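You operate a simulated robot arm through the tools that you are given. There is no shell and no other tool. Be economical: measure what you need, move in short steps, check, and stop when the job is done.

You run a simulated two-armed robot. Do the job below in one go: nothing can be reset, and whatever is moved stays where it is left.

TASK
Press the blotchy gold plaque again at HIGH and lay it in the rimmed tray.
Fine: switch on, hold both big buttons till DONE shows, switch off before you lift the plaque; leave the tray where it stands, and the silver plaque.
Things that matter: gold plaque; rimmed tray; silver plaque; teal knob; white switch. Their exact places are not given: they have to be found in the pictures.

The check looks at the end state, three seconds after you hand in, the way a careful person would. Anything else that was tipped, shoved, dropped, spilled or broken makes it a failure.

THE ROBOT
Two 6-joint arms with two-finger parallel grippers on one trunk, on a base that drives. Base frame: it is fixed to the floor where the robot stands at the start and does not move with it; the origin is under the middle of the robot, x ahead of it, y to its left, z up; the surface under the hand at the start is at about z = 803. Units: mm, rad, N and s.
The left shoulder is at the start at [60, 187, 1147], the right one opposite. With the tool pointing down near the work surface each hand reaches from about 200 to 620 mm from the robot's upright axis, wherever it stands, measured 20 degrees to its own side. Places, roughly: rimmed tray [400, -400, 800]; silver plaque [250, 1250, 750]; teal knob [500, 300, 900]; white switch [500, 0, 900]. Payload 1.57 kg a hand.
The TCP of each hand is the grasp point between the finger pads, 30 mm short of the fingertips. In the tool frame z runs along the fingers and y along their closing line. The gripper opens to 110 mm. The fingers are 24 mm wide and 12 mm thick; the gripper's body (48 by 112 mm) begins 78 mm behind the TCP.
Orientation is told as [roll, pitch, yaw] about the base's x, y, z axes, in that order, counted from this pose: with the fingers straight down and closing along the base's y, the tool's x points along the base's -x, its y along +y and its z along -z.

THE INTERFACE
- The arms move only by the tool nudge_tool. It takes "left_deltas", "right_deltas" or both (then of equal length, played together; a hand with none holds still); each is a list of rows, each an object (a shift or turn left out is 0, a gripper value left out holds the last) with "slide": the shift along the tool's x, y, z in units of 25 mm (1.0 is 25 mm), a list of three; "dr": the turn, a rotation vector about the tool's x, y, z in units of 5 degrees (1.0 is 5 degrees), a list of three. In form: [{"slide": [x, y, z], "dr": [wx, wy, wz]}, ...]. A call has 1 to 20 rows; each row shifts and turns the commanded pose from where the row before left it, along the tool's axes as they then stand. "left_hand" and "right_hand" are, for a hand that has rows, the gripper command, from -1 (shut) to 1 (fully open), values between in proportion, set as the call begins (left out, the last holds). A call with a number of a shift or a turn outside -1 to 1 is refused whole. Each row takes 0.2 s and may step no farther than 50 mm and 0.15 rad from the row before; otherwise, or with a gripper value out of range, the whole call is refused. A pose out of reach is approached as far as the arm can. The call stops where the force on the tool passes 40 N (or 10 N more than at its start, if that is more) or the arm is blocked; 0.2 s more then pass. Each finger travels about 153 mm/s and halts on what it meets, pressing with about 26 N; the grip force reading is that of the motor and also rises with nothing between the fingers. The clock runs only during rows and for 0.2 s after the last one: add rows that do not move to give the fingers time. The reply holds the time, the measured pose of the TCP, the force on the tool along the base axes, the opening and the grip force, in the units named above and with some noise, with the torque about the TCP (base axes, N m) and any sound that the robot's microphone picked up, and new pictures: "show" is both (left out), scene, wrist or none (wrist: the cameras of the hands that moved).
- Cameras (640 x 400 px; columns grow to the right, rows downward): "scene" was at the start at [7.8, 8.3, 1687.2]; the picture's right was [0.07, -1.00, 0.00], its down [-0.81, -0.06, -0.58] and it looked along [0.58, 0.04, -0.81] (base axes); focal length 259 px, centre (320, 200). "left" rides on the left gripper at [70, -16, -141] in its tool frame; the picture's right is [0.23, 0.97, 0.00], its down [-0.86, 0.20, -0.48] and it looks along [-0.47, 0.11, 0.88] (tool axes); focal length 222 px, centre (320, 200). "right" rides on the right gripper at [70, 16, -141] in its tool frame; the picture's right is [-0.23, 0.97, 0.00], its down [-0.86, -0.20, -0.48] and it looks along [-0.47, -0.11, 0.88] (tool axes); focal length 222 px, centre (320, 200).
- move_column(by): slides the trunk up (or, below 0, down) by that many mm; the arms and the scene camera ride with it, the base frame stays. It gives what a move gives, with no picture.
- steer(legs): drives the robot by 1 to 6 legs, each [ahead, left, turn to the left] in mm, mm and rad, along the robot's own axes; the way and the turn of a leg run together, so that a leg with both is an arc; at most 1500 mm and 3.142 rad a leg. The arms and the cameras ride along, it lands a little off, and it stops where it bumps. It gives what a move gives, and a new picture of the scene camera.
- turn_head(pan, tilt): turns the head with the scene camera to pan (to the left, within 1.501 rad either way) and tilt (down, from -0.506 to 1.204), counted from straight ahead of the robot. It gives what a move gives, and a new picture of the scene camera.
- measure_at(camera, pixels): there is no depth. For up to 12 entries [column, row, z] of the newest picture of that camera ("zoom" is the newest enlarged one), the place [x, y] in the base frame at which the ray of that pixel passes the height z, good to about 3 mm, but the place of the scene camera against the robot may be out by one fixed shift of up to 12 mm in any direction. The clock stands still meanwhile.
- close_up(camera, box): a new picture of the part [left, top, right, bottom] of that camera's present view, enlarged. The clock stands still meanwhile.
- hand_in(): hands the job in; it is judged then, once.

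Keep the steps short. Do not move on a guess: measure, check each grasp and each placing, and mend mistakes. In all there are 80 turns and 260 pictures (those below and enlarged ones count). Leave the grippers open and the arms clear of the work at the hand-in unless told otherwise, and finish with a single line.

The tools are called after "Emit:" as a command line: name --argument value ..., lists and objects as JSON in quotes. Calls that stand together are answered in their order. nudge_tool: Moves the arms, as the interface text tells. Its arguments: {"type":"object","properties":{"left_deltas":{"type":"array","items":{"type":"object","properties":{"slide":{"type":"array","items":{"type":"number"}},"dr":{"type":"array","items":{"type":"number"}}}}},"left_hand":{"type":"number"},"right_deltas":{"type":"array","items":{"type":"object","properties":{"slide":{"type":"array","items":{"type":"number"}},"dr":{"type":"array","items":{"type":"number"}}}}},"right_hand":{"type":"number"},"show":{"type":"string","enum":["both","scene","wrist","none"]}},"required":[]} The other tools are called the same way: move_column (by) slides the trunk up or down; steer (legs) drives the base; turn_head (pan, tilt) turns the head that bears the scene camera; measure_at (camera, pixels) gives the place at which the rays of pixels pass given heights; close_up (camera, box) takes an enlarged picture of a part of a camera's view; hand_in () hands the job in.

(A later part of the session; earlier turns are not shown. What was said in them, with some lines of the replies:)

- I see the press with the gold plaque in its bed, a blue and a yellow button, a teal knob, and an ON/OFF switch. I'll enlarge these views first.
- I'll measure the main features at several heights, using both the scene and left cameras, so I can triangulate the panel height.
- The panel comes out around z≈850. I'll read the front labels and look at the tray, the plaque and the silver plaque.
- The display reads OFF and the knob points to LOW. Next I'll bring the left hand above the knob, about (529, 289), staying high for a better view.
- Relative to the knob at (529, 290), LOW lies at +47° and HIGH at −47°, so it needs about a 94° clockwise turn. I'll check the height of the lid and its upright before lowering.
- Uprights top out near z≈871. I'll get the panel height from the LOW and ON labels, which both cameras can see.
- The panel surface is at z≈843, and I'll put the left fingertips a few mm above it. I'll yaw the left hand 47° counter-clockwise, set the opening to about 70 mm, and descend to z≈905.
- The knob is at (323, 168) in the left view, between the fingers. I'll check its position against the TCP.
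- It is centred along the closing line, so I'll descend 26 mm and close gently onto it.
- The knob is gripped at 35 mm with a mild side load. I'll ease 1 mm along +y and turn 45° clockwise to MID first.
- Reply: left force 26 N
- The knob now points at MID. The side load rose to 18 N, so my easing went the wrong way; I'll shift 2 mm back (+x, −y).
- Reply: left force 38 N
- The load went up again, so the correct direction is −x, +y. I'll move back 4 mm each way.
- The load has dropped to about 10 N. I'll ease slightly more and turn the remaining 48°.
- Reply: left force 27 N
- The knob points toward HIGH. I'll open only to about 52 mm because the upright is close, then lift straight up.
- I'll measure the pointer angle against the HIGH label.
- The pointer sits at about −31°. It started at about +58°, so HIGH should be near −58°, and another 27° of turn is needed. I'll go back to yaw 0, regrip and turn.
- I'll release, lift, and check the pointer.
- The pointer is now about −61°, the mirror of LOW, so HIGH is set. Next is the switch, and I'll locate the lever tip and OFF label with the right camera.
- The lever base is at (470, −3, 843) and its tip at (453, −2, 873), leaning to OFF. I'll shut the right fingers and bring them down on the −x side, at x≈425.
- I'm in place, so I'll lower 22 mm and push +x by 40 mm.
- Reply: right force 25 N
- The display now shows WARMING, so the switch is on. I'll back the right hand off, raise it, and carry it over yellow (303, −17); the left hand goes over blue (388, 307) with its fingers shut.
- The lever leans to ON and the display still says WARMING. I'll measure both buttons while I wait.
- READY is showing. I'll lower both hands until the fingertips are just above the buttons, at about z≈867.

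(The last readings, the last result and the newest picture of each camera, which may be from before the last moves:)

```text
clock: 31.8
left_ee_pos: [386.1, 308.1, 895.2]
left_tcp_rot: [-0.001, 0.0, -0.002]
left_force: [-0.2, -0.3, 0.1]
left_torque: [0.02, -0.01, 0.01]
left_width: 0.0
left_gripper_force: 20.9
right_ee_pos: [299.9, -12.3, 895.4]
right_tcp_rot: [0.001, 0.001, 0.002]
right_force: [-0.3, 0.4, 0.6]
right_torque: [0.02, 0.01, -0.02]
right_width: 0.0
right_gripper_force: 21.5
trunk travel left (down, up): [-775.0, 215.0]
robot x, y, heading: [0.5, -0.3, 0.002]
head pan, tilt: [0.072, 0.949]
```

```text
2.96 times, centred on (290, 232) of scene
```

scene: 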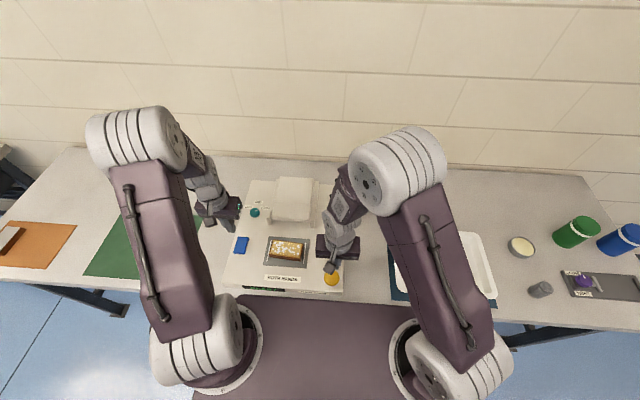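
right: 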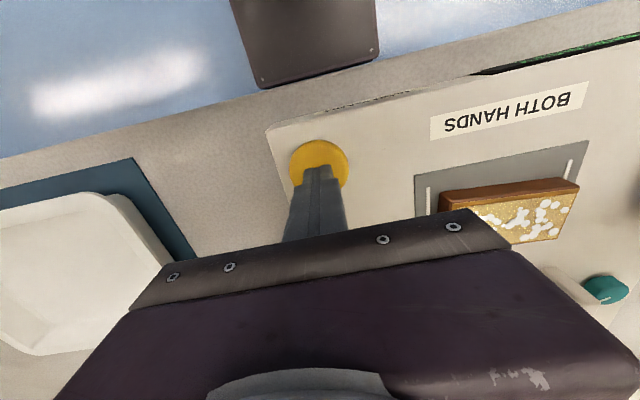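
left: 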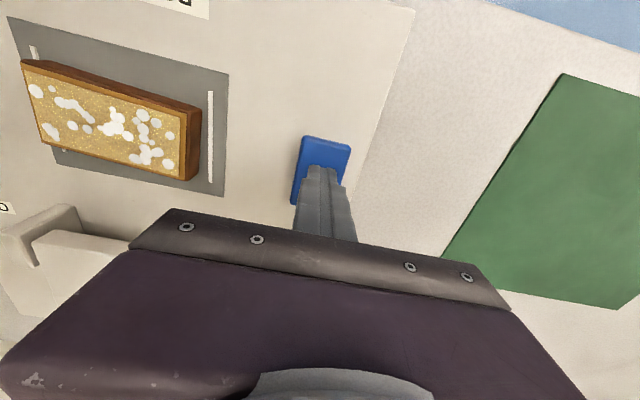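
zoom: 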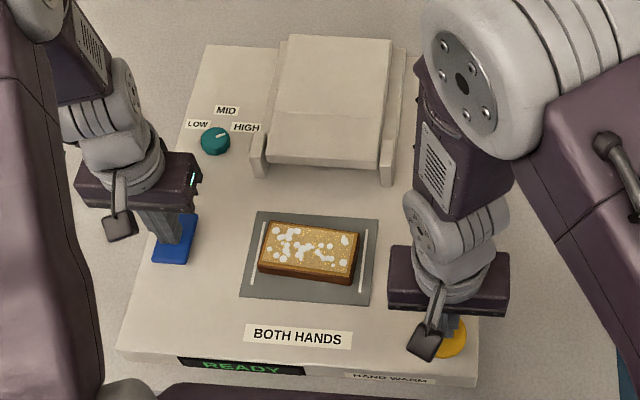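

Both hands are over their buttons. I'll press down together in 3 mm rows.

Emit:
nudge_tool --left_deltas '[{"slide": [0, 0, 0.12]}, {"slide": [0, 0, 0.12]}, {"slide": [0, 0, 0.12]}, {"slide": [0, 0, 0.12]}, {"slide": [0, 0, 0.12]}]' --right_deltas '[{"slide": [0, 0, 0.12]}, {"slide": [0, 0, 0.12]}, {"slide": [0, 0, 0.12]}, {"slide": [0, 0, 0.12]}, {"slide": [0, 0, 0.12]}]' --show "none"

Emit:
close_up --camera "scene" --box '[215, 165, 365, 300]'

```text
clock: 33.0
left_ee_pos: [386.4, 308.3, 882.6]
left_tcp_rot: [0.002, -0.005, -0.001]
left_force: [0.3, 6.9, 19.7]
left_torque: [0.21, 0.05, -0.06]
left_width: 0.0
left_gripper_force: 20.9
right_ee_pos: [298.8, -12.9, 884.0]
right_tcp_rot: [0.001, -0.001, -0.001]
right_force: [2.0, -4.3, 14.4]
right_torque: [-0.12, -0.06, 0.01]
right_width: 0.2
right_gripper_force: 21.1
trunk travel left (down, up): [-775.0, 215.0]
robot x, y, heading: [-0.8, 0.4, -0.004]
head pan, tilt: [0.072, 0.949]
```

```text
2.96 times, centred on (290, 232) of scene
```

zoom: 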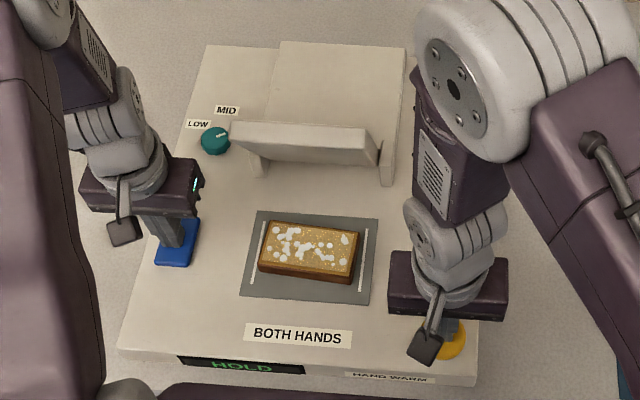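

HOLD is showing and the lid is swinging over, so I'll keep holding.

Emit:
nudge_tool --left_deltas '[{}, {}, {}, {}, {}, {}, {}, {}, {}, {}]' --right_deltas '[{"slide": [0, 0, 0.04]}, {}, {}, {}, {}, {}, {}, {}, {}, {}]' --show "none"

Emit:
close_up --camera "scene" --box '[215, 165, 365, 300]'

```text
clock: 35.2
left_ee_pos: [385.9, 308.4, 882.0]
left_tcp_rot: [0.001, -0.005, -0.001]
left_force: [10.2, 0.9, 29.2]
left_torque: [0.02, -0.23, 0.0]
left_width: 0.2
left_gripper_force: 21.4
right_ee_pos: [298.3, -11.3, 881.5]
right_tcp_rot: [0.002, -0.005, -0.001]
right_force: [5.5, 4.4, 33.0]
right_torque: [0.12, -0.15, -0.07]
right_width: 0.0
right_gripper_force: 21.1
trunk travel left (down, up): [-775.0, 215.0]
robot x, y, heading: [0.2, 0.8, -0.004]
head pan, tilt: [0.072, 0.949]
```

```text
2.96 times, centred on (290, 232) of scene
```

zoom: 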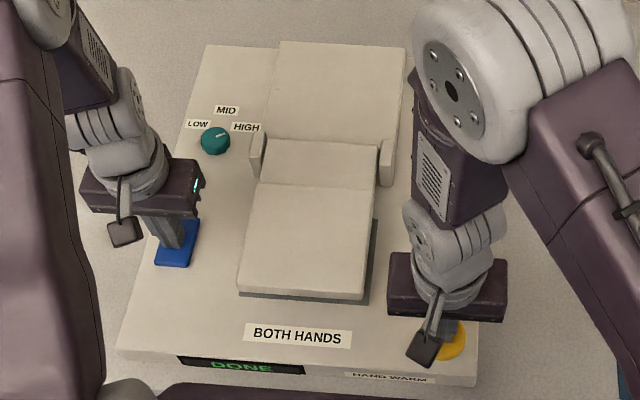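

DONE is showing, so I'll release both buttons straight up.

Emit:
nudge_tool --left_deltas '[{"slide": [0, 0, -1]}, {"slide": [0, 0, -1]}, {"slide": [0, 0, -1]}, {"slide": [0, 0, -1]}, {}, {}, {}]' --right_deltas '[{"slide": [0, 0, -1]}, {"slide": [0, 0, -1]}, {"slide": [0, 0, -1]}, {"slide": [0, 0, -0.4]}, {}, {}, {}]' --show "scene"

Emit:
close_up --camera "scene" --box '[215, 165, 365, 300]'

```text
clock: 36.8
left_ee_pos: [386.9, 308.4, 976.1]
left_tcp_rot: [0.0, -0.001, 0.0]
left_force: [-0.3, 0.4, 0.8]
left_torque: [0.02, -0.02, 0.01]
left_width: 0.0
left_gripper_force: 21.4
right_ee_pos: [301.4, -12.2, 962.4]
right_tcp_rot: [0.0, 0.001, 0.001]
right_force: [-0.3, 0.2, -0.3]
right_torque: [0.0, 0.0, -0.01]
right_width: 0.1
right_gripper_force: 21.1
trunk travel left (down, up): [-775.0, 215.0]
robot x, y, heading: [-0.8, -0.7, -0.002]
head pan, tilt: [0.072, 0.949]
```

scene: 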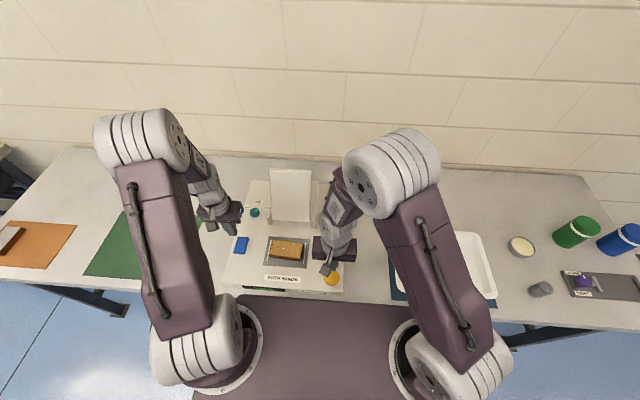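

```text
2.96 times, centred on (290, 232) of scene
```

zoom: 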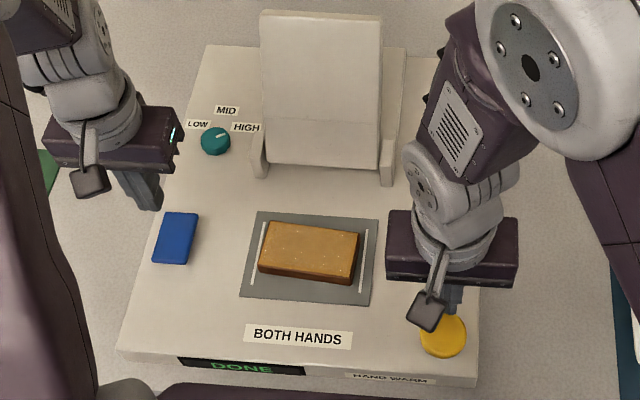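

The blotches are gone. Next I'll switch off: the right hand goes beyond the lever to x≈516 and down.

Emit:
nudge_tool --right_deltas '[{"slide": [-1, 0.04, 0]}, {"slide": [-1, 0.04, 0]}, {"slide": [-1, 0.04, 0]}, {"slide": [-1, 0.04, 0]}, {"slide": [-1, 0.04, 0]}, {"slide": [-1, 0.04, 0]}, {"slide": [-1, 0.04, 0]}, {"slide": [-1, 0.04, 0]}, {"slide": [-0.6, 0.04, 0]}, {"slide": [0, 0, 1]}, {"slide": [0, 0, 1]}, {}]' --show "both"

```text
clock: 39.4
left_ee_pos: [386.2, 308.2, 976.0]
left_tcp_rot: [0.0, 0.0, -0.001]
left_force: [-0.8, 0.7, 0.4]
left_torque: [0.0, 0.01, 0.01]
left_width: 0.0
left_gripper_force: 21.3
right_ee_pos: [513.1, -1.4, 914.5]
right_tcp_rot: [0.0, 0.001, 0.001]
right_force: [0.1, 0.0, 0.7]
right_torque: [-0.02, -0.03, 0.01]
right_width: 0.0
right_gripper_force: 21.3
trunk travel left (down, up): [-775.0, 215.0]
robot x, y, heading: [2.0, -1.8, -0.002]
head pan, tilt: [0.072, 0.949]
```

scene: 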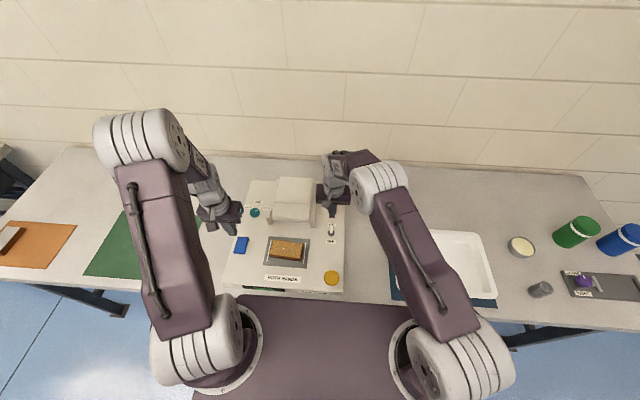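
right: 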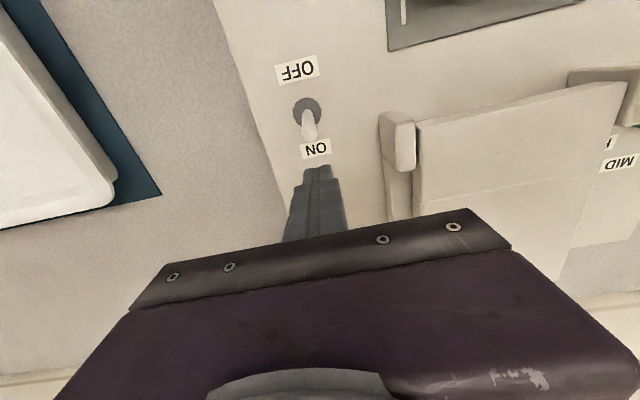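

The lever is in front of the fingers. I'll lower 26 mm and pull −x by 36 mm.

Emit:
nudge_tool --right_deltas '[{"slide": [0, 0, 1]}, {"slide": [0.4, 0, 0.04]}, {"slide": [0.4, 0, 0]}, {"slide": [0.4, 0, 0]}, {"slide": [0.28, 0, 0]}, {}]' --show "none"

Emit:
close_up --camera "scene" --box '[215, 165, 365, 300]'

```text
clock: 40.8
left_ee_pos: [387.1, 308.6, 975.4]
left_tcp_rot: [-0.001, 0.0, 0.0]
left_force: [-0.4, 0.2, 0.3]
left_torque: [0.01, -0.01, -0.01]
left_width: 0.1
left_gripper_force: 20.7
right_ee_pos: [478.1, -1.0, 888.2]
right_tcp_rot: [-0.001, 0.002, 0.0]
right_force: [-0.1, -0.7, 0.6]
right_torque: [0.01, -0.02, -0.04]
right_width: 0.0
right_gripper_force: 21.8
trunk travel left (down, up): [-775.0, 215.0]
robot x, y, heading: [1.0, -3.8, -0.001]
head pan, tilt: [0.072, 0.949]
```

```text
2.96 times, centred on (290, 232) of scene
```

zoom: 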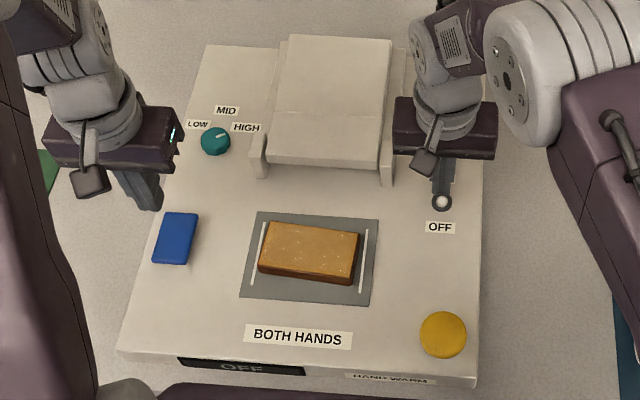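

The display reads OFF. I'll move the right hand off and up, then over the plaque near (383, 146) with fingers open, while the left hand retreats up and outward.

Emit:
nudge_tool --right_deltas '[{"slide": [-1, 0, 0]}, {"slide": [0, 0, -1]}, {"slide": [0, 0, -1]}, {"slide": [0, 0, -1]}, {"slide": [0, 0, -1]}, {"slide": [0, 0, -1]}, {"slide": [0, 0, -1]}, {"slide": [0.9, 0.98, 0]}, {"slide": [0.9, 0.98, 0]}, {"slide": [0.9, 0.98, 0]}, {"slide": [0.9, 0.98, 0]}, {"slide": [0.7, 0.98, 0]}, {"slide": [0.5, 0.98, 0]}, {}]' --left_deltas '[{"slide": [0, 0, -1]}, {"slide": [0, 0, -1]}, {"slide": [0, 0.5, -1]}, {"slide": [0, 0.9, -1]}, {"slide": [0, 0.9, -1]}, {"slide": [0, 0.9, 0]}, {"slide": [0, 0.9, 0]}, {}, {}, {}, {}, {}, {}, {}]' --right_hand 1 --show "both"

```text
clock: 43.8
left_ee_pos: [386.3, 409.7, 1106.5]
left_tcp_rot: [-0.001, 0.001, 0.002]
left_force: [-0.2, -0.1, -0.4]
left_torque: [0.0, -0.01, 0.02]
left_width: 0.2
left_gripper_force: 21.6
right_ee_pos: [384.6, 145.9, 1038.5]
right_tcp_rot: [0.0, -0.001, 0.0]
right_force: [0.1, -0.1, -0.6]
right_torque: [0.01, 0.0, 0.02]
right_width: 109.8
right_gripper_force: 0.1
trunk travel left (down, up): [-775.0, 215.0]
robot x, y, heading: [-1.5, 0.5, -0.001]
head pan, tilt: [0.072, 0.949]
```

scene: 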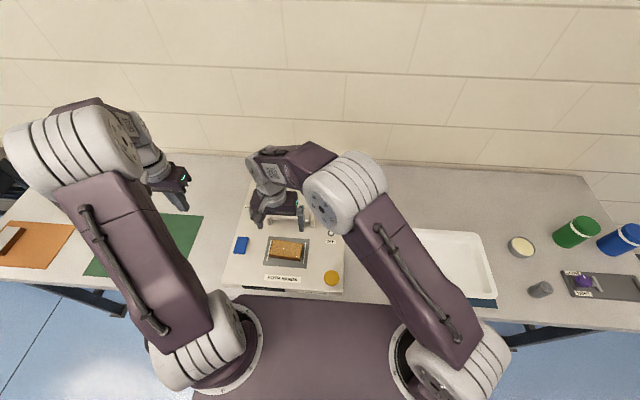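
right: 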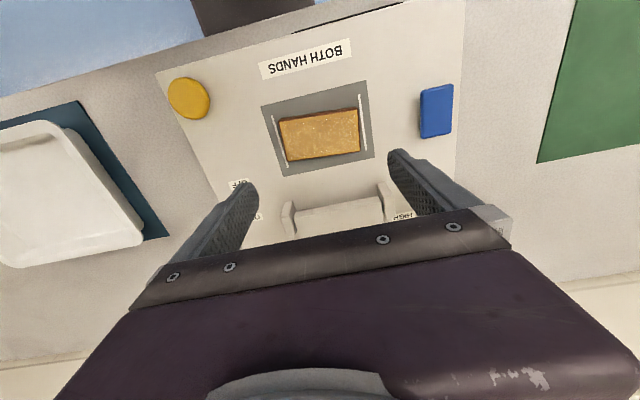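
left: 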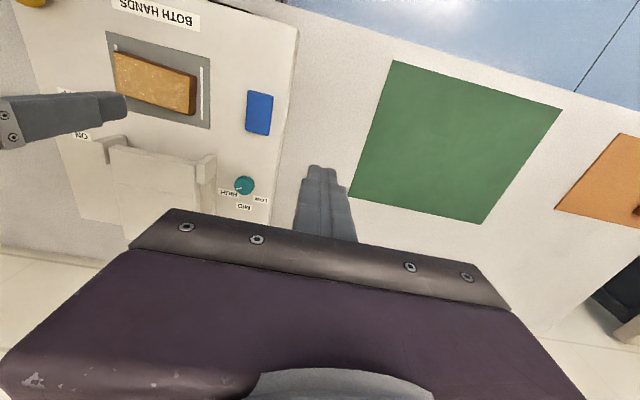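

I'll measure the plaque's top face corners and the bed lines.

Emit:
close_up --camera "right" --box '[250, 75, 390, 185]'

Emit:
measure_at --camera "right" --pixels '[[280, 120, 863], [358, 109, 863], [361, 148, 863], [288, 159, 863], [361, 148, 843], [288, 159, 843], [361, 148, 883], [288, 159, 883]]'

Emit:
measure_at --camera "left" --pixels '[[117, 83, 863], [189, 114, 863], [117, 83, 843], [189, 114, 843], [196, 76, 863], [114, 52, 863]]'

```text
3.64 times, centred on (320, 130) of right
```

zoom: 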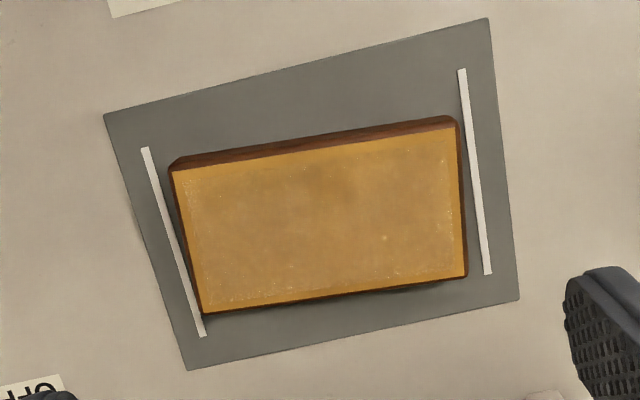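

```text
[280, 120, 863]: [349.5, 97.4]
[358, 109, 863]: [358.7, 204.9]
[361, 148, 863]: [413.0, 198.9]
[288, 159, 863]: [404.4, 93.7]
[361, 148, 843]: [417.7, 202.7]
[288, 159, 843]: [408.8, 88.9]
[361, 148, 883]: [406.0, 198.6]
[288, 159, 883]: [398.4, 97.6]
```

```text
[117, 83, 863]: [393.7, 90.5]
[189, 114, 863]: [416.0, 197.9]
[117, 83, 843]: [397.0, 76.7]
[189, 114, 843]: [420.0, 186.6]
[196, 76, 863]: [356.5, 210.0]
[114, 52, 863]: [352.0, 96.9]
```

The plaque is about 106×55 mm, centred at (381, 149) and yawed about −5°. I'll turn the right hand to yaw +85° so it closes across the short side.

Emit:
nudge_tool --right_deltas '[{"slide": [0.1, 0.1, 0], "dr": [0, 0, -1]}, {"dr": [0, 0, -1]}, {"dr": [0, 0, -1]}, {"dr": [0, 0, -1]}, {"dr": [0, 0, -1]}, {"dr": [0, 0, -1]}, {"dr": [0, 0, -1]}, {"dr": [0, 0, -1]}, {"dr": [0, 0, -1]}, {"dr": [0, 0, -1]}, {"dr": [0, 0, -1]}, {"dr": [0, 0, -1]}, {"dr": [0, 0, -1]}, {"dr": [0, 0, -1]}, {"dr": [0, 0, -1]}, {"dr": [0, 0, -1]}, {"dr": [0, 0, -1]}, {"slide": [0, 0, 1]}, {"slide": [0, 0, 1]}, {}]' --show "both"

```text
clock: 48.0
left_ee_pos: [387.0, 411.6, 1105.3]
left_tcp_rot: [0.0, 0.0, 0.001]
left_force: [-0.4, 0.0, -0.7]
left_torque: [0.03, -0.01, 0.02]
left_width: 0.1
left_gripper_force: 21.5
right_ee_pos: [380.6, 147.5, 986.7]
right_tcp_rot: [0.0, 0.0, 1.484]
right_force: [0.0, 0.7, 0.1]
right_torque: [0.01, 0.0, 0.02]
right_width: 110.2
right_gripper_force: 0.0
trunk travel left (down, up): [-775.0, 215.0]
robot x, y, heading: [-1.8, 2.2, 0.001]
head pan, tilt: [0.072, 0.949]
```

scene: 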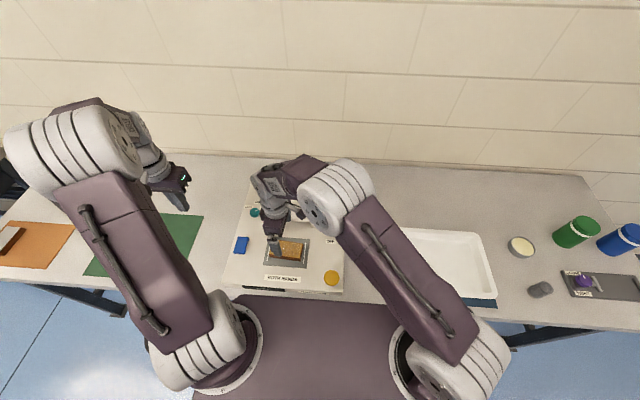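
right: 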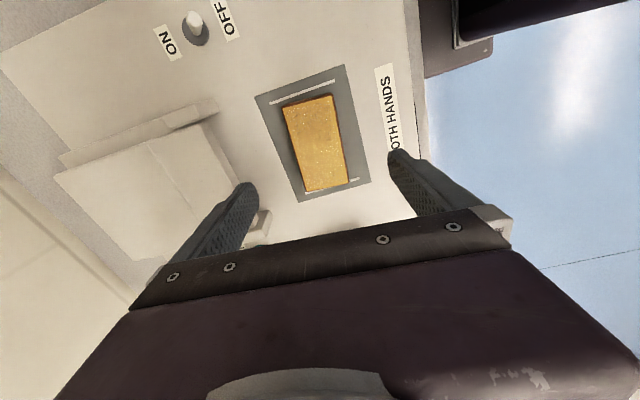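

Emit:
measure_at --camera "right" --pixels '[[284, 108, 863], [330, 96, 863], [348, 184, 863], [306, 191, 863], [320, 145, 863]]'

Emit:
close_up --camera "right" --box '[240, 60, 400, 210]'

```text
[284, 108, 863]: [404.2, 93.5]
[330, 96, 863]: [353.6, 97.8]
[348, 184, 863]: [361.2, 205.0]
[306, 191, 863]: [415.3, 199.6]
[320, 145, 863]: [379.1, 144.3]
```

```text
2.67 times, centred on (320, 135) of right
```

zoom: 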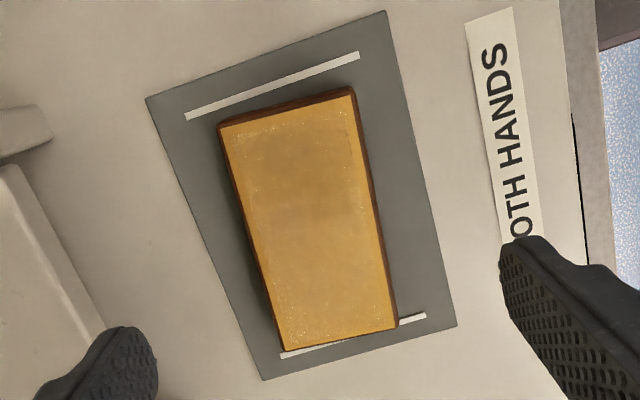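

The plaque centre is (383.6, 149). I'll recenter by 2.5 mm and descend to z≈878, fingertips about 5 mm above the panel.

Emit:
nudge_tool --right_deltas '[{"slide": [-0.05, -0.1, 1]}, {"slide": [0, 0, 1]}, {"slide": [0, 0, 1]}, {"slide": [0, 0, 0.7]}, {"slide": [0, 0, 0.35]}, {"slide": [0, 0, 0.3]}, {}]' --right_hand 0.6 --show "wrist"

```text
clock: 49.6
left_ee_pos: [385.9, 411.4, 1105.9]
left_tcp_rot: [0.0, 0.001, 0.002]
left_force: [0.1, -0.7, 0.1]
left_torque: [0.0, -0.01, 0.0]
left_width: 0.0
left_gripper_force: 22.0
right_ee_pos: [384.4, 148.2, 879.7]
right_tcp_rot: [0.001, 0.001, 1.483]
right_force: [0.3, 0.2, 0.4]
right_torque: [-0.04, -0.01, -0.02]
right_width: 88.1
right_gripper_force: 0.1
trunk travel left (down, up): [-775.0, 215.0]
robot x, y, heading: [1.3, 1.3, 0.001]
head pan, tilt: [0.072, 0.949]
```

right: 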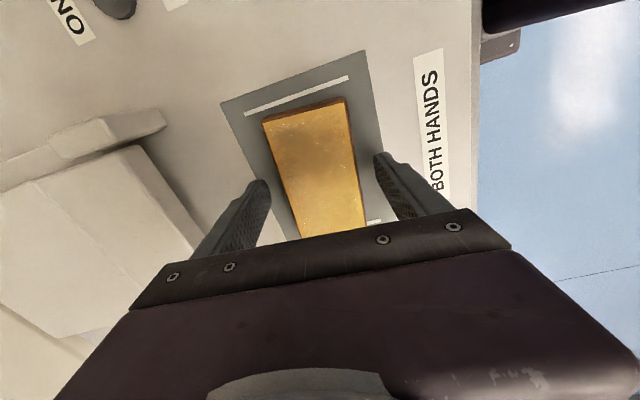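

The fingers straddle the plaque at its middle, so I'll close.

Emit:
nudge_tool --right_deltas '[{"slide": [0, 0, 0.06]}, {}, {}, {}]' --right_hand -0.4 --show "wrist"

```text
clock: 50.6
left_ee_pos: [386.5, 410.9, 1105.9]
left_tcp_rot: [0.001, 0.0, -0.001]
left_force: [0.1, 0.2, -0.7]
left_torque: [0.0, -0.01, 0.02]
left_width: 0.0
left_gripper_force: 21.2
right_ee_pos: [383.7, 149.0, 877.6]
right_tcp_rot: [-0.002, -0.003, 1.484]
right_force: [3.5, 0.6, 16.0]
right_torque: [-0.42, 0.03, 0.13]
right_width: 59.6
right_gripper_force: 25.9
trunk travel left (down, up): [-775.0, 215.0]
robot x, y, heading: [1.6, 1.2, -0.006]
head pan, tilt: [0.072, 0.949]
```

right: 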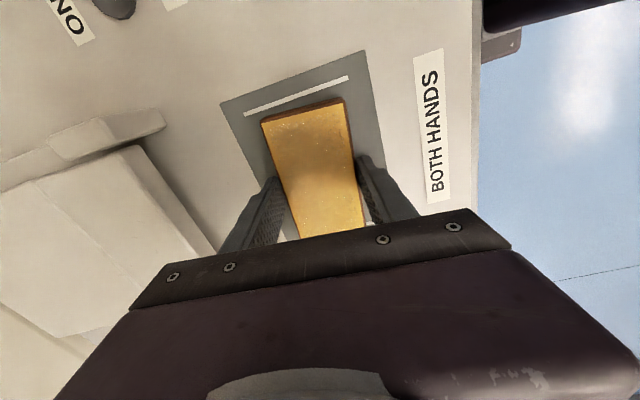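

It is gripped at 59.6 mm with 26 N. I'll lift and check.

Emit:
nudge_tool --right_deltas '[{"slide": [0, 0, -0.2]}, {"slide": [0, 0, -0.4]}, {"slide": [0, 0, -0.8]}, {"slide": [0, 0, -1]}, {"slide": [0, 0, -1]}, {"slide": [0, 0, -1]}, {}]' --right_hand -1 --show "both"

```text
clock: 52.2
left_ee_pos: [386.4, 411.6, 1105.6]
left_tcp_rot: [0.001, -0.002, 0.0]
left_force: [-0.8, 0.9, -0.1]
left_torque: [0.01, 0.0, 0.01]
left_width: 0.0
left_gripper_force: 21.5
right_ee_pos: [384.9, 148.1, 988.0]
right_tcp_rot: [0.0, 0.001, 1.484]
right_force: [0.3, 0.6, -1.5]
right_torque: [0.02, 0.0, -0.01]
right_width: 59.4
right_gripper_force: 25.6
trunk travel left (down, up): [-775.0, 215.0]
robot x, y, heading: [-2.1, -0.0, 0.001]
head pan, tilt: [0.072, 0.949]
```

scene: 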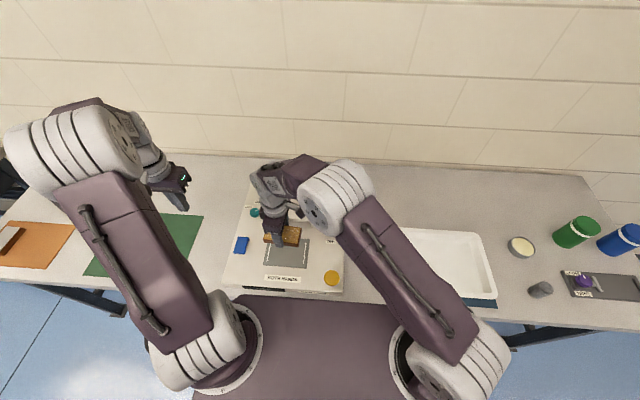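
right: 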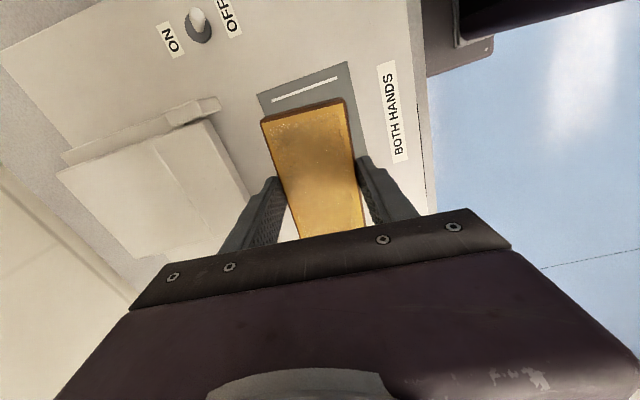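

The plaque is held firmly, and the bed is empty beneath it. I'll raise it, swing towards the tray, and turn the hand back to yaw 0 on the way.

Emit:
nudge_tool --right_deltas '[{"slide": [0, 0, -1]}, {"slide": [0, 0, -1]}, {"slide": [0.996, -0.087, 0], "dr": [0, 0, 1]}, {"slide": [0.985, -0.174, 0], "dr": [0, 0, 1]}, {"slide": [0.966, -0.259, 0], "dr": [0, 0, 1]}, {"slide": [0.94, -0.342, 0], "dr": [0, 0, 1]}, {"slide": [0.906, -0.423, 0], "dr": [0, 0, 1]}, {"slide": [0.866, -0.5, 0], "dr": [0, 0, 1]}, {"slide": [0.819, -0.574, 0], "dr": [0, 0, 1]}, {"slide": [0.766, -0.643, 0], "dr": [0, 0, 1]}, {"slide": [0.707, -0.707, 0], "dr": [0, 0, 1]}, {"slide": [0.643, -0.766, 0], "dr": [0, 0, 1]}, {"slide": [0.574, -0.819, 0], "dr": [0, 0, 1]}, {"slide": [0.5, -0.866, 0], "dr": [0, 0, 1]}, {"slide": [0.423, -0.906, 0], "dr": [0, 0, 1]}, {"slide": [0.342, -0.94, 0], "dr": [0, 0, 1]}, {"slide": [0.259, -0.966, 0], "dr": [0, 0, 1]}, {"slide": [0.174, -0.985, 0], "dr": [0, 0, 1]}, {"slide": [0.087, -0.996, 0], "dr": [0, 0, 1]}, {}]' --show "both"

```text
clock: 56.4
left_ee_pos: [387.4, 410.8, 1105.4]
left_tcp_rot: [-0.001, 0.0, 0.001]
left_force: [0.5, 1.1, 0.2]
left_torque: [-0.01, 0.03, 0.0]
left_width: 0.0
left_gripper_force: 21.4
right_ee_pos: [385.2, -275.8, 1038.8]
right_tcp_rot: [-0.001, -0.001, 0.0]
right_force: [1.3, -0.2, -1.1]
right_torque: [-0.03, 0.01, 0.02]
right_width: 59.4
right_gripper_force: 26.1
trunk travel left (down, up): [-775.0, 215.0]
robot x, y, heading: [-1.3, 0.3, -0.003]
head pan, tilt: [0.072, 0.949]
```

scene: 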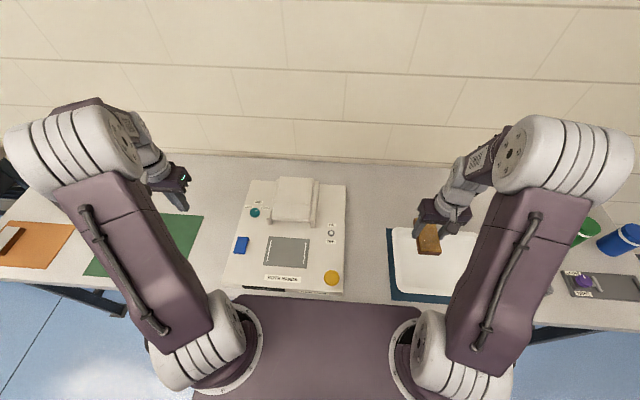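
right: 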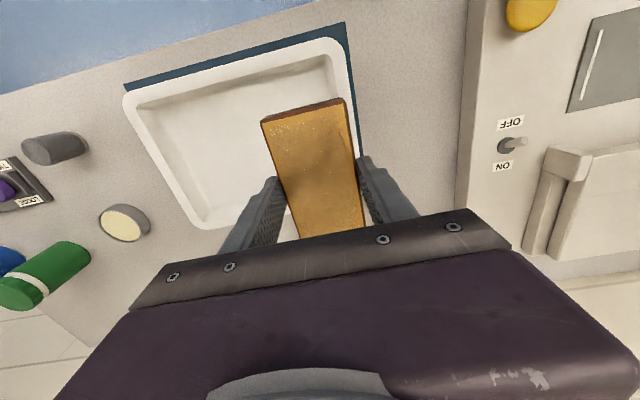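

I'll measure the tray corners at an assumed rim height of 825 and floor height of 808.

Emit:
measure_at --camera "right" --pixels '[[125, 97, 825], [340, 42, 825], [190, 228, 825], [137, 106, 825], [330, 55, 825], [200, 218, 825], [160, 118, 808], [326, 72, 808], [208, 212, 808]]'

Emit:
close_up --camera "scene" --box '[375, 200, 515, 310]'

Emit:
measure_at --camera "scene" --pixels '[[398, 292, 825], [394, 229, 825], [408, 280, 808], [400, 245, 808]]'

```text
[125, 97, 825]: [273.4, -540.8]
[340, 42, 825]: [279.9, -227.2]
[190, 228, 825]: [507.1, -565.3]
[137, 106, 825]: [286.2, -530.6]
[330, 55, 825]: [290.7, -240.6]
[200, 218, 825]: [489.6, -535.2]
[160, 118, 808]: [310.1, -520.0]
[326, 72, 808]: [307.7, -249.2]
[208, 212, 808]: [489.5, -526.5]
```

```text
3.64 times, centred on (445, 255) of scene
```

zoom: 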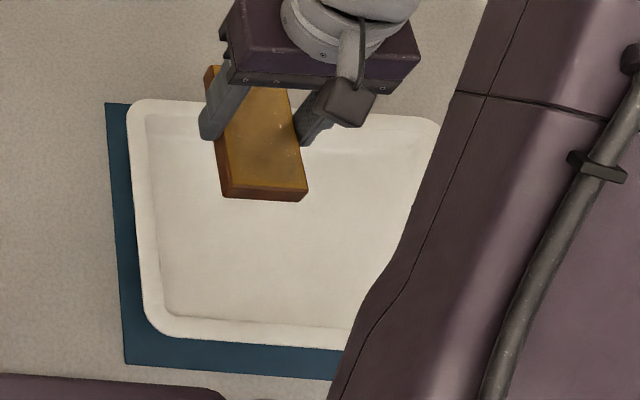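

```text
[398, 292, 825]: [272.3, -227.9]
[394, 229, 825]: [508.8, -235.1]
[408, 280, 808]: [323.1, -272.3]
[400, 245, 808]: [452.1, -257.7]
```

The tray interior spans about x 310…485 and y −525…−250. I'll move over (395, −380) and descend to z≈870.

Emit:
nudge_tool --right_deltas '[{"slide": [-0.1, -1, 0]}, {"slide": [-0.1, -1, 0]}, {"slide": [-0.1, -1, 0]}, {"slide": [-0.1, -1, 0]}, {"slide": [0, -0.1, 0]}, {"slide": [0, 0, 1]}, {"slide": [0, 0, 1]}, {"slide": [0, 0, 1]}, {"slide": [0, 0, 1]}, {"slide": [0, 0, 1]}, {"slide": [0, 0, 1]}, {"slide": [0, 0, 0.7]}, {}]' --show "both"

```text
clock: 59.2
left_ee_pos: [386.2, 409.9, 1106.2]
left_tcp_rot: [0.0, -0.001, -0.001]
left_force: [0.5, 1.1, 0.5]
left_torque: [0.03, -0.04, 0.0]
left_width: 0.0
left_gripper_force: 21.2
right_ee_pos: [391.8, -380.2, 868.7]
right_tcp_rot: [0.001, 0.001, 0.0]
right_force: [1.2, 0.1, -2.0]
right_torque: [0.03, 0.0, -0.02]
right_width: 59.6
right_gripper_force: 26.3
trunk travel left (down, up): [-775.0, 215.0]
robot x, y, heading: [-1.5, -0.0, 0.002]
head pan, tilt: [0.072, 0.949]
```

scene: 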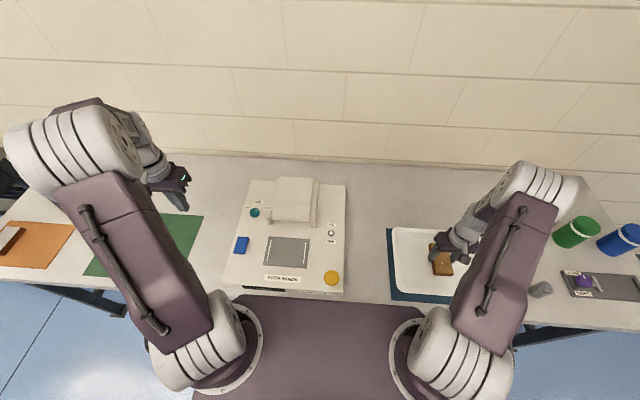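
right: 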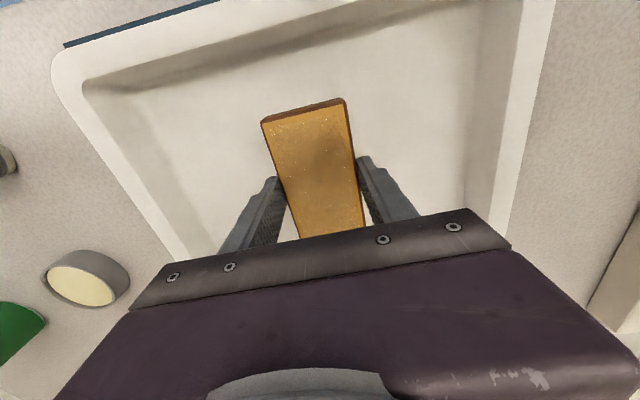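

It is well inside the rim. I'll lower in 3 mm rows while watching the force.

Emit:
nudge_tool --right_deltas '[{"slide": [0, 0, 0.12]}, {"slide": [0, 0, 0.12]}, {"slide": [0, 0, 0.12]}, {"slide": [0, 0, 0.12]}, {"slide": [0, 0, 0.12]}, {"slide": [0, 0, 0.12]}, {"slide": [0, 0, 0.12]}]' --show "none"

```text
clock: 60.8
left_ee_pos: [387.6, 410.9, 1106.0]
left_tcp_rot: [0.002, 0.001, -0.001]
left_force: [-0.3, 0.5, -0.8]
left_torque: [0.01, 0.0, 0.0]
left_width: 0.3
left_gripper_force: 21.1
right_ee_pos: [394.4, -380.1, 848.6]
right_tcp_rot: [0.0, 0.0, 0.0]
right_force: [0.3, -0.3, -1.4]
right_torque: [0.01, 0.02, 0.02]
right_width: 59.3
right_gripper_force: 25.6
trunk travel left (down, up): [-775.0, 215.0]
robot x, y, heading: [-1.9, -2.0, 0.003]
head pan, tilt: [0.072, 0.949]
```

Emit:
nudge_tool --right_deltas '[{"slide": [0, 0, 0.08]}, {"slide": [0, 0, 0.08]}, {"slide": [0, 0, 0.08]}]' --show "none"

```text
clock: 61.6
left_ee_pos: [387.4, 411.0, 1106.5]
left_tcp_rot: [0.0, 0.001, 0.0]
left_force: [0.1, -0.5, 0.2]
left_torque: [-0.03, 0.03, -0.02]
left_width: 0.0
left_gripper_force: 21.4
right_ee_pos: [393.4, -378.7, 844.2]
right_tcp_rot: [0.001, -0.001, 0.0]
right_force: [0.1, 1.0, -1.4]
right_torque: [0.02, -0.01, 0.0]
right_width: 59.7
right_gripper_force: 26.5
trunk travel left (down, up): [-775.0, 215.0]
robot x, y, heading: [3.8, -0.6, -0.004]
head pan, tilt: [0.072, 0.949]
```

No contact yet (−1.4 N is just the plaque's weight), so I'll go on down in 2 mm rows.

Emit:
nudge_tool --right_deltas '[{"slide": [0, 0, 0.08]}, {"slide": [0, 0, 0.08]}]' --show "none"

Emit:
close_up --camera "scene" --box '[375, 200, 515, 310]'

```text
clock: 62.2
left_ee_pos: [386.3, 412.6, 1106.2]
left_tcp_rot: [-0.002, -0.002, 0.0]
left_force: [0.6, -0.6, -0.9]
left_torque: [0.04, -0.02, -0.01]
left_width: 0.0
left_gripper_force: 21.8
right_ee_pos: [393.4, -378.6, 842.4]
right_tcp_rot: [-0.003, -0.005, 0.001]
right_force: [2.0, -2.8, 20.6]
right_torque: [-0.06, -0.06, 0.0]
right_width: 59.2
right_gripper_force: 26.1
trunk travel left (down, up): [-775.0, 215.0]
robot x, y, heading: [0.8, 1.0, 0.0]
head pan, tilt: [0.072, 0.949]
```

```text
3.64 times, centred on (445, 255) of scene
```

zoom: 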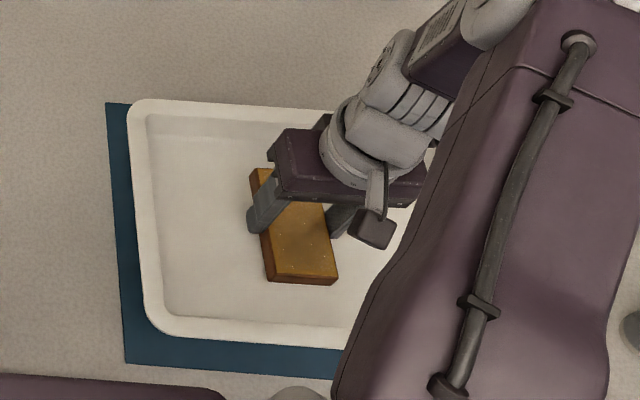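

It has made contact with the tray floor (about 21 N). I'll ease up 1 mm, open to about 90 mm, then raise.

Emit:
nudge_tool --right_deltas '[{"slide": [0, 0, -0.04]}, {}, {}, {}]' --right_hand 0.6 --show "none"

Emit:
nudge_tool --right_deltas '[{"slide": [0, 0, -0.4]}, {"slide": [0, 0, -1]}, {"slide": [0, 0, -1]}, {"slide": [0, 0, -1]}, {"slide": [0, 0, -1]}, {"slide": [0, 0, -1]}, {"slide": [0, 0, -1]}, {"slide": [0, 0, -1]}, {}]' --left_deltas '[{}, {}, {}, {}, {}, {}, {}, {}, {}]' --left_hand 1 --show "both"

```text
clock: 63.2
left_ee_pos: [387.2, 410.7, 1106.0]
left_tcp_rot: [-0.001, -0.001, 0.0]
left_force: [-0.1, 0.3, 0.0]
left_torque: [-0.02, 0.0, 0.01]
left_width: 0.0
left_gripper_force: 21.0
right_ee_pos: [393.0, -380.4, 840.3]
right_tcp_rot: [0.002, 0.0, -0.001]
right_force: [-0.4, 0.3, 0.4]
right_torque: [-0.01, 0.02, 0.03]
right_width: 88.2
right_gripper_force: 0.0
trunk travel left (down, up): [-775.0, 215.0]
robot x, y, heading: [0.7, 2.0, -0.001]
head pan, tilt: [0.072, 0.949]
```

```text
clock: 65.2
left_ee_pos: [387.0, 411.1, 1106.9]
left_tcp_rot: [0.0, 0.0, -0.001]
left_force: [-0.2, -0.3, 0.2]
left_torque: [0.01, 0.03, 0.0]
left_width: 110.0
left_gripper_force: 0.1
right_ee_pos: [393.5, -383.1, 1025.0]
right_tcp_rot: [0.0, 0.0, 0.001]
right_force: [0.0, 0.9, 0.6]
right_torque: [0.0, 0.01, 0.02]
right_width: 88.0
right_gripper_force: 0.1
trunk travel left (down, up): [-775.0, 215.0]
robot x, y, heading: [-2.4, 1.1, -0.009]
head pan, tilt: [0.072, 0.949]
```

scene: 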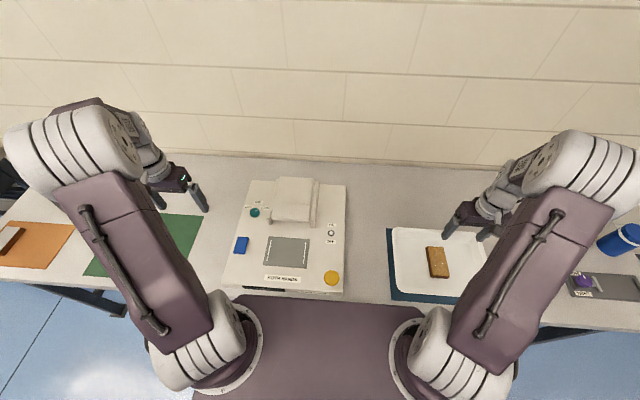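
right: 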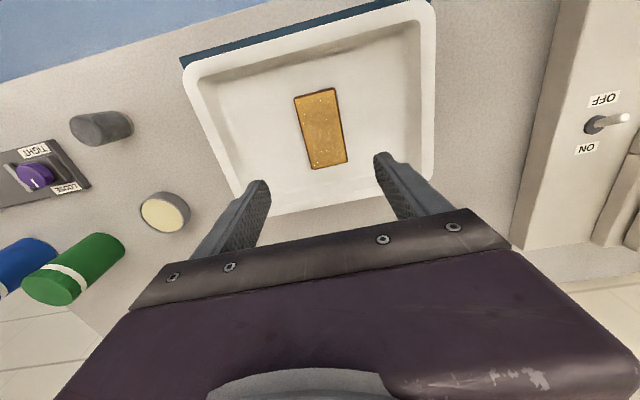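
left: 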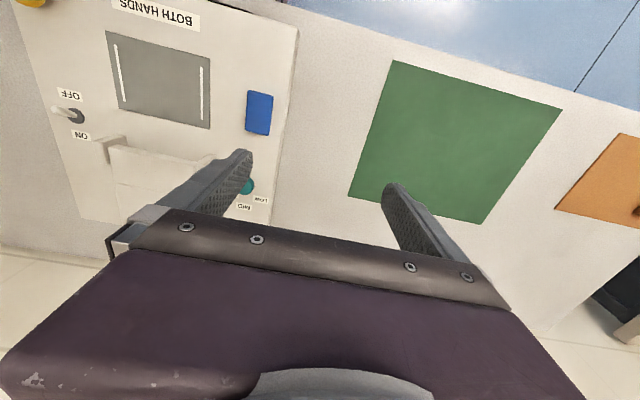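

The plaque lies flat in the tray. I'll take a final close look at it and the press.

Emit:
close_up --camera "right" --box '[180, 0, 440, 220]'

Emit:
close_up --camera "scene" --box '[215, 165, 365, 300]'

```text
1.82 times, centred on (310, 110) of right
```

zoom: 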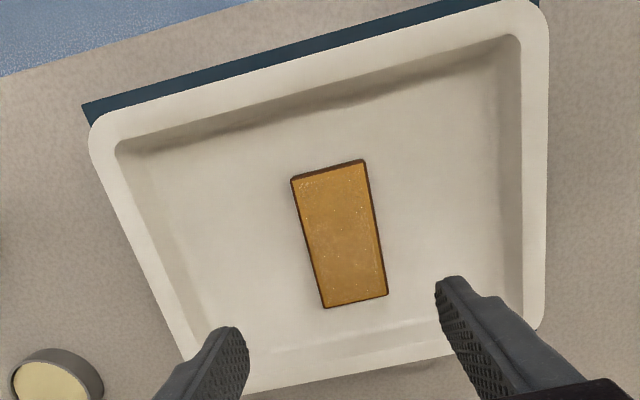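

```text
2.96 times, centred on (290, 232) of scene
```

zoom: 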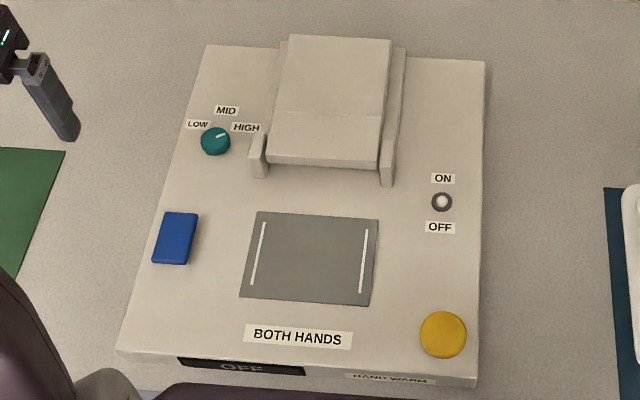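

The press shows OFF, the knob is at HIGH, the plaque is clean and flat in the tray, both hands are open and clear, and nothing else has moved. I'll hand in.

Emit:
hand_in

```text
The job is handed in.
```

The gold plaque was pressed again at HIGH until DONE showed, the press was switched off before lifting, and the plaque now lies flat in the rimmed tray; I never touched the tray or the silver plaque.
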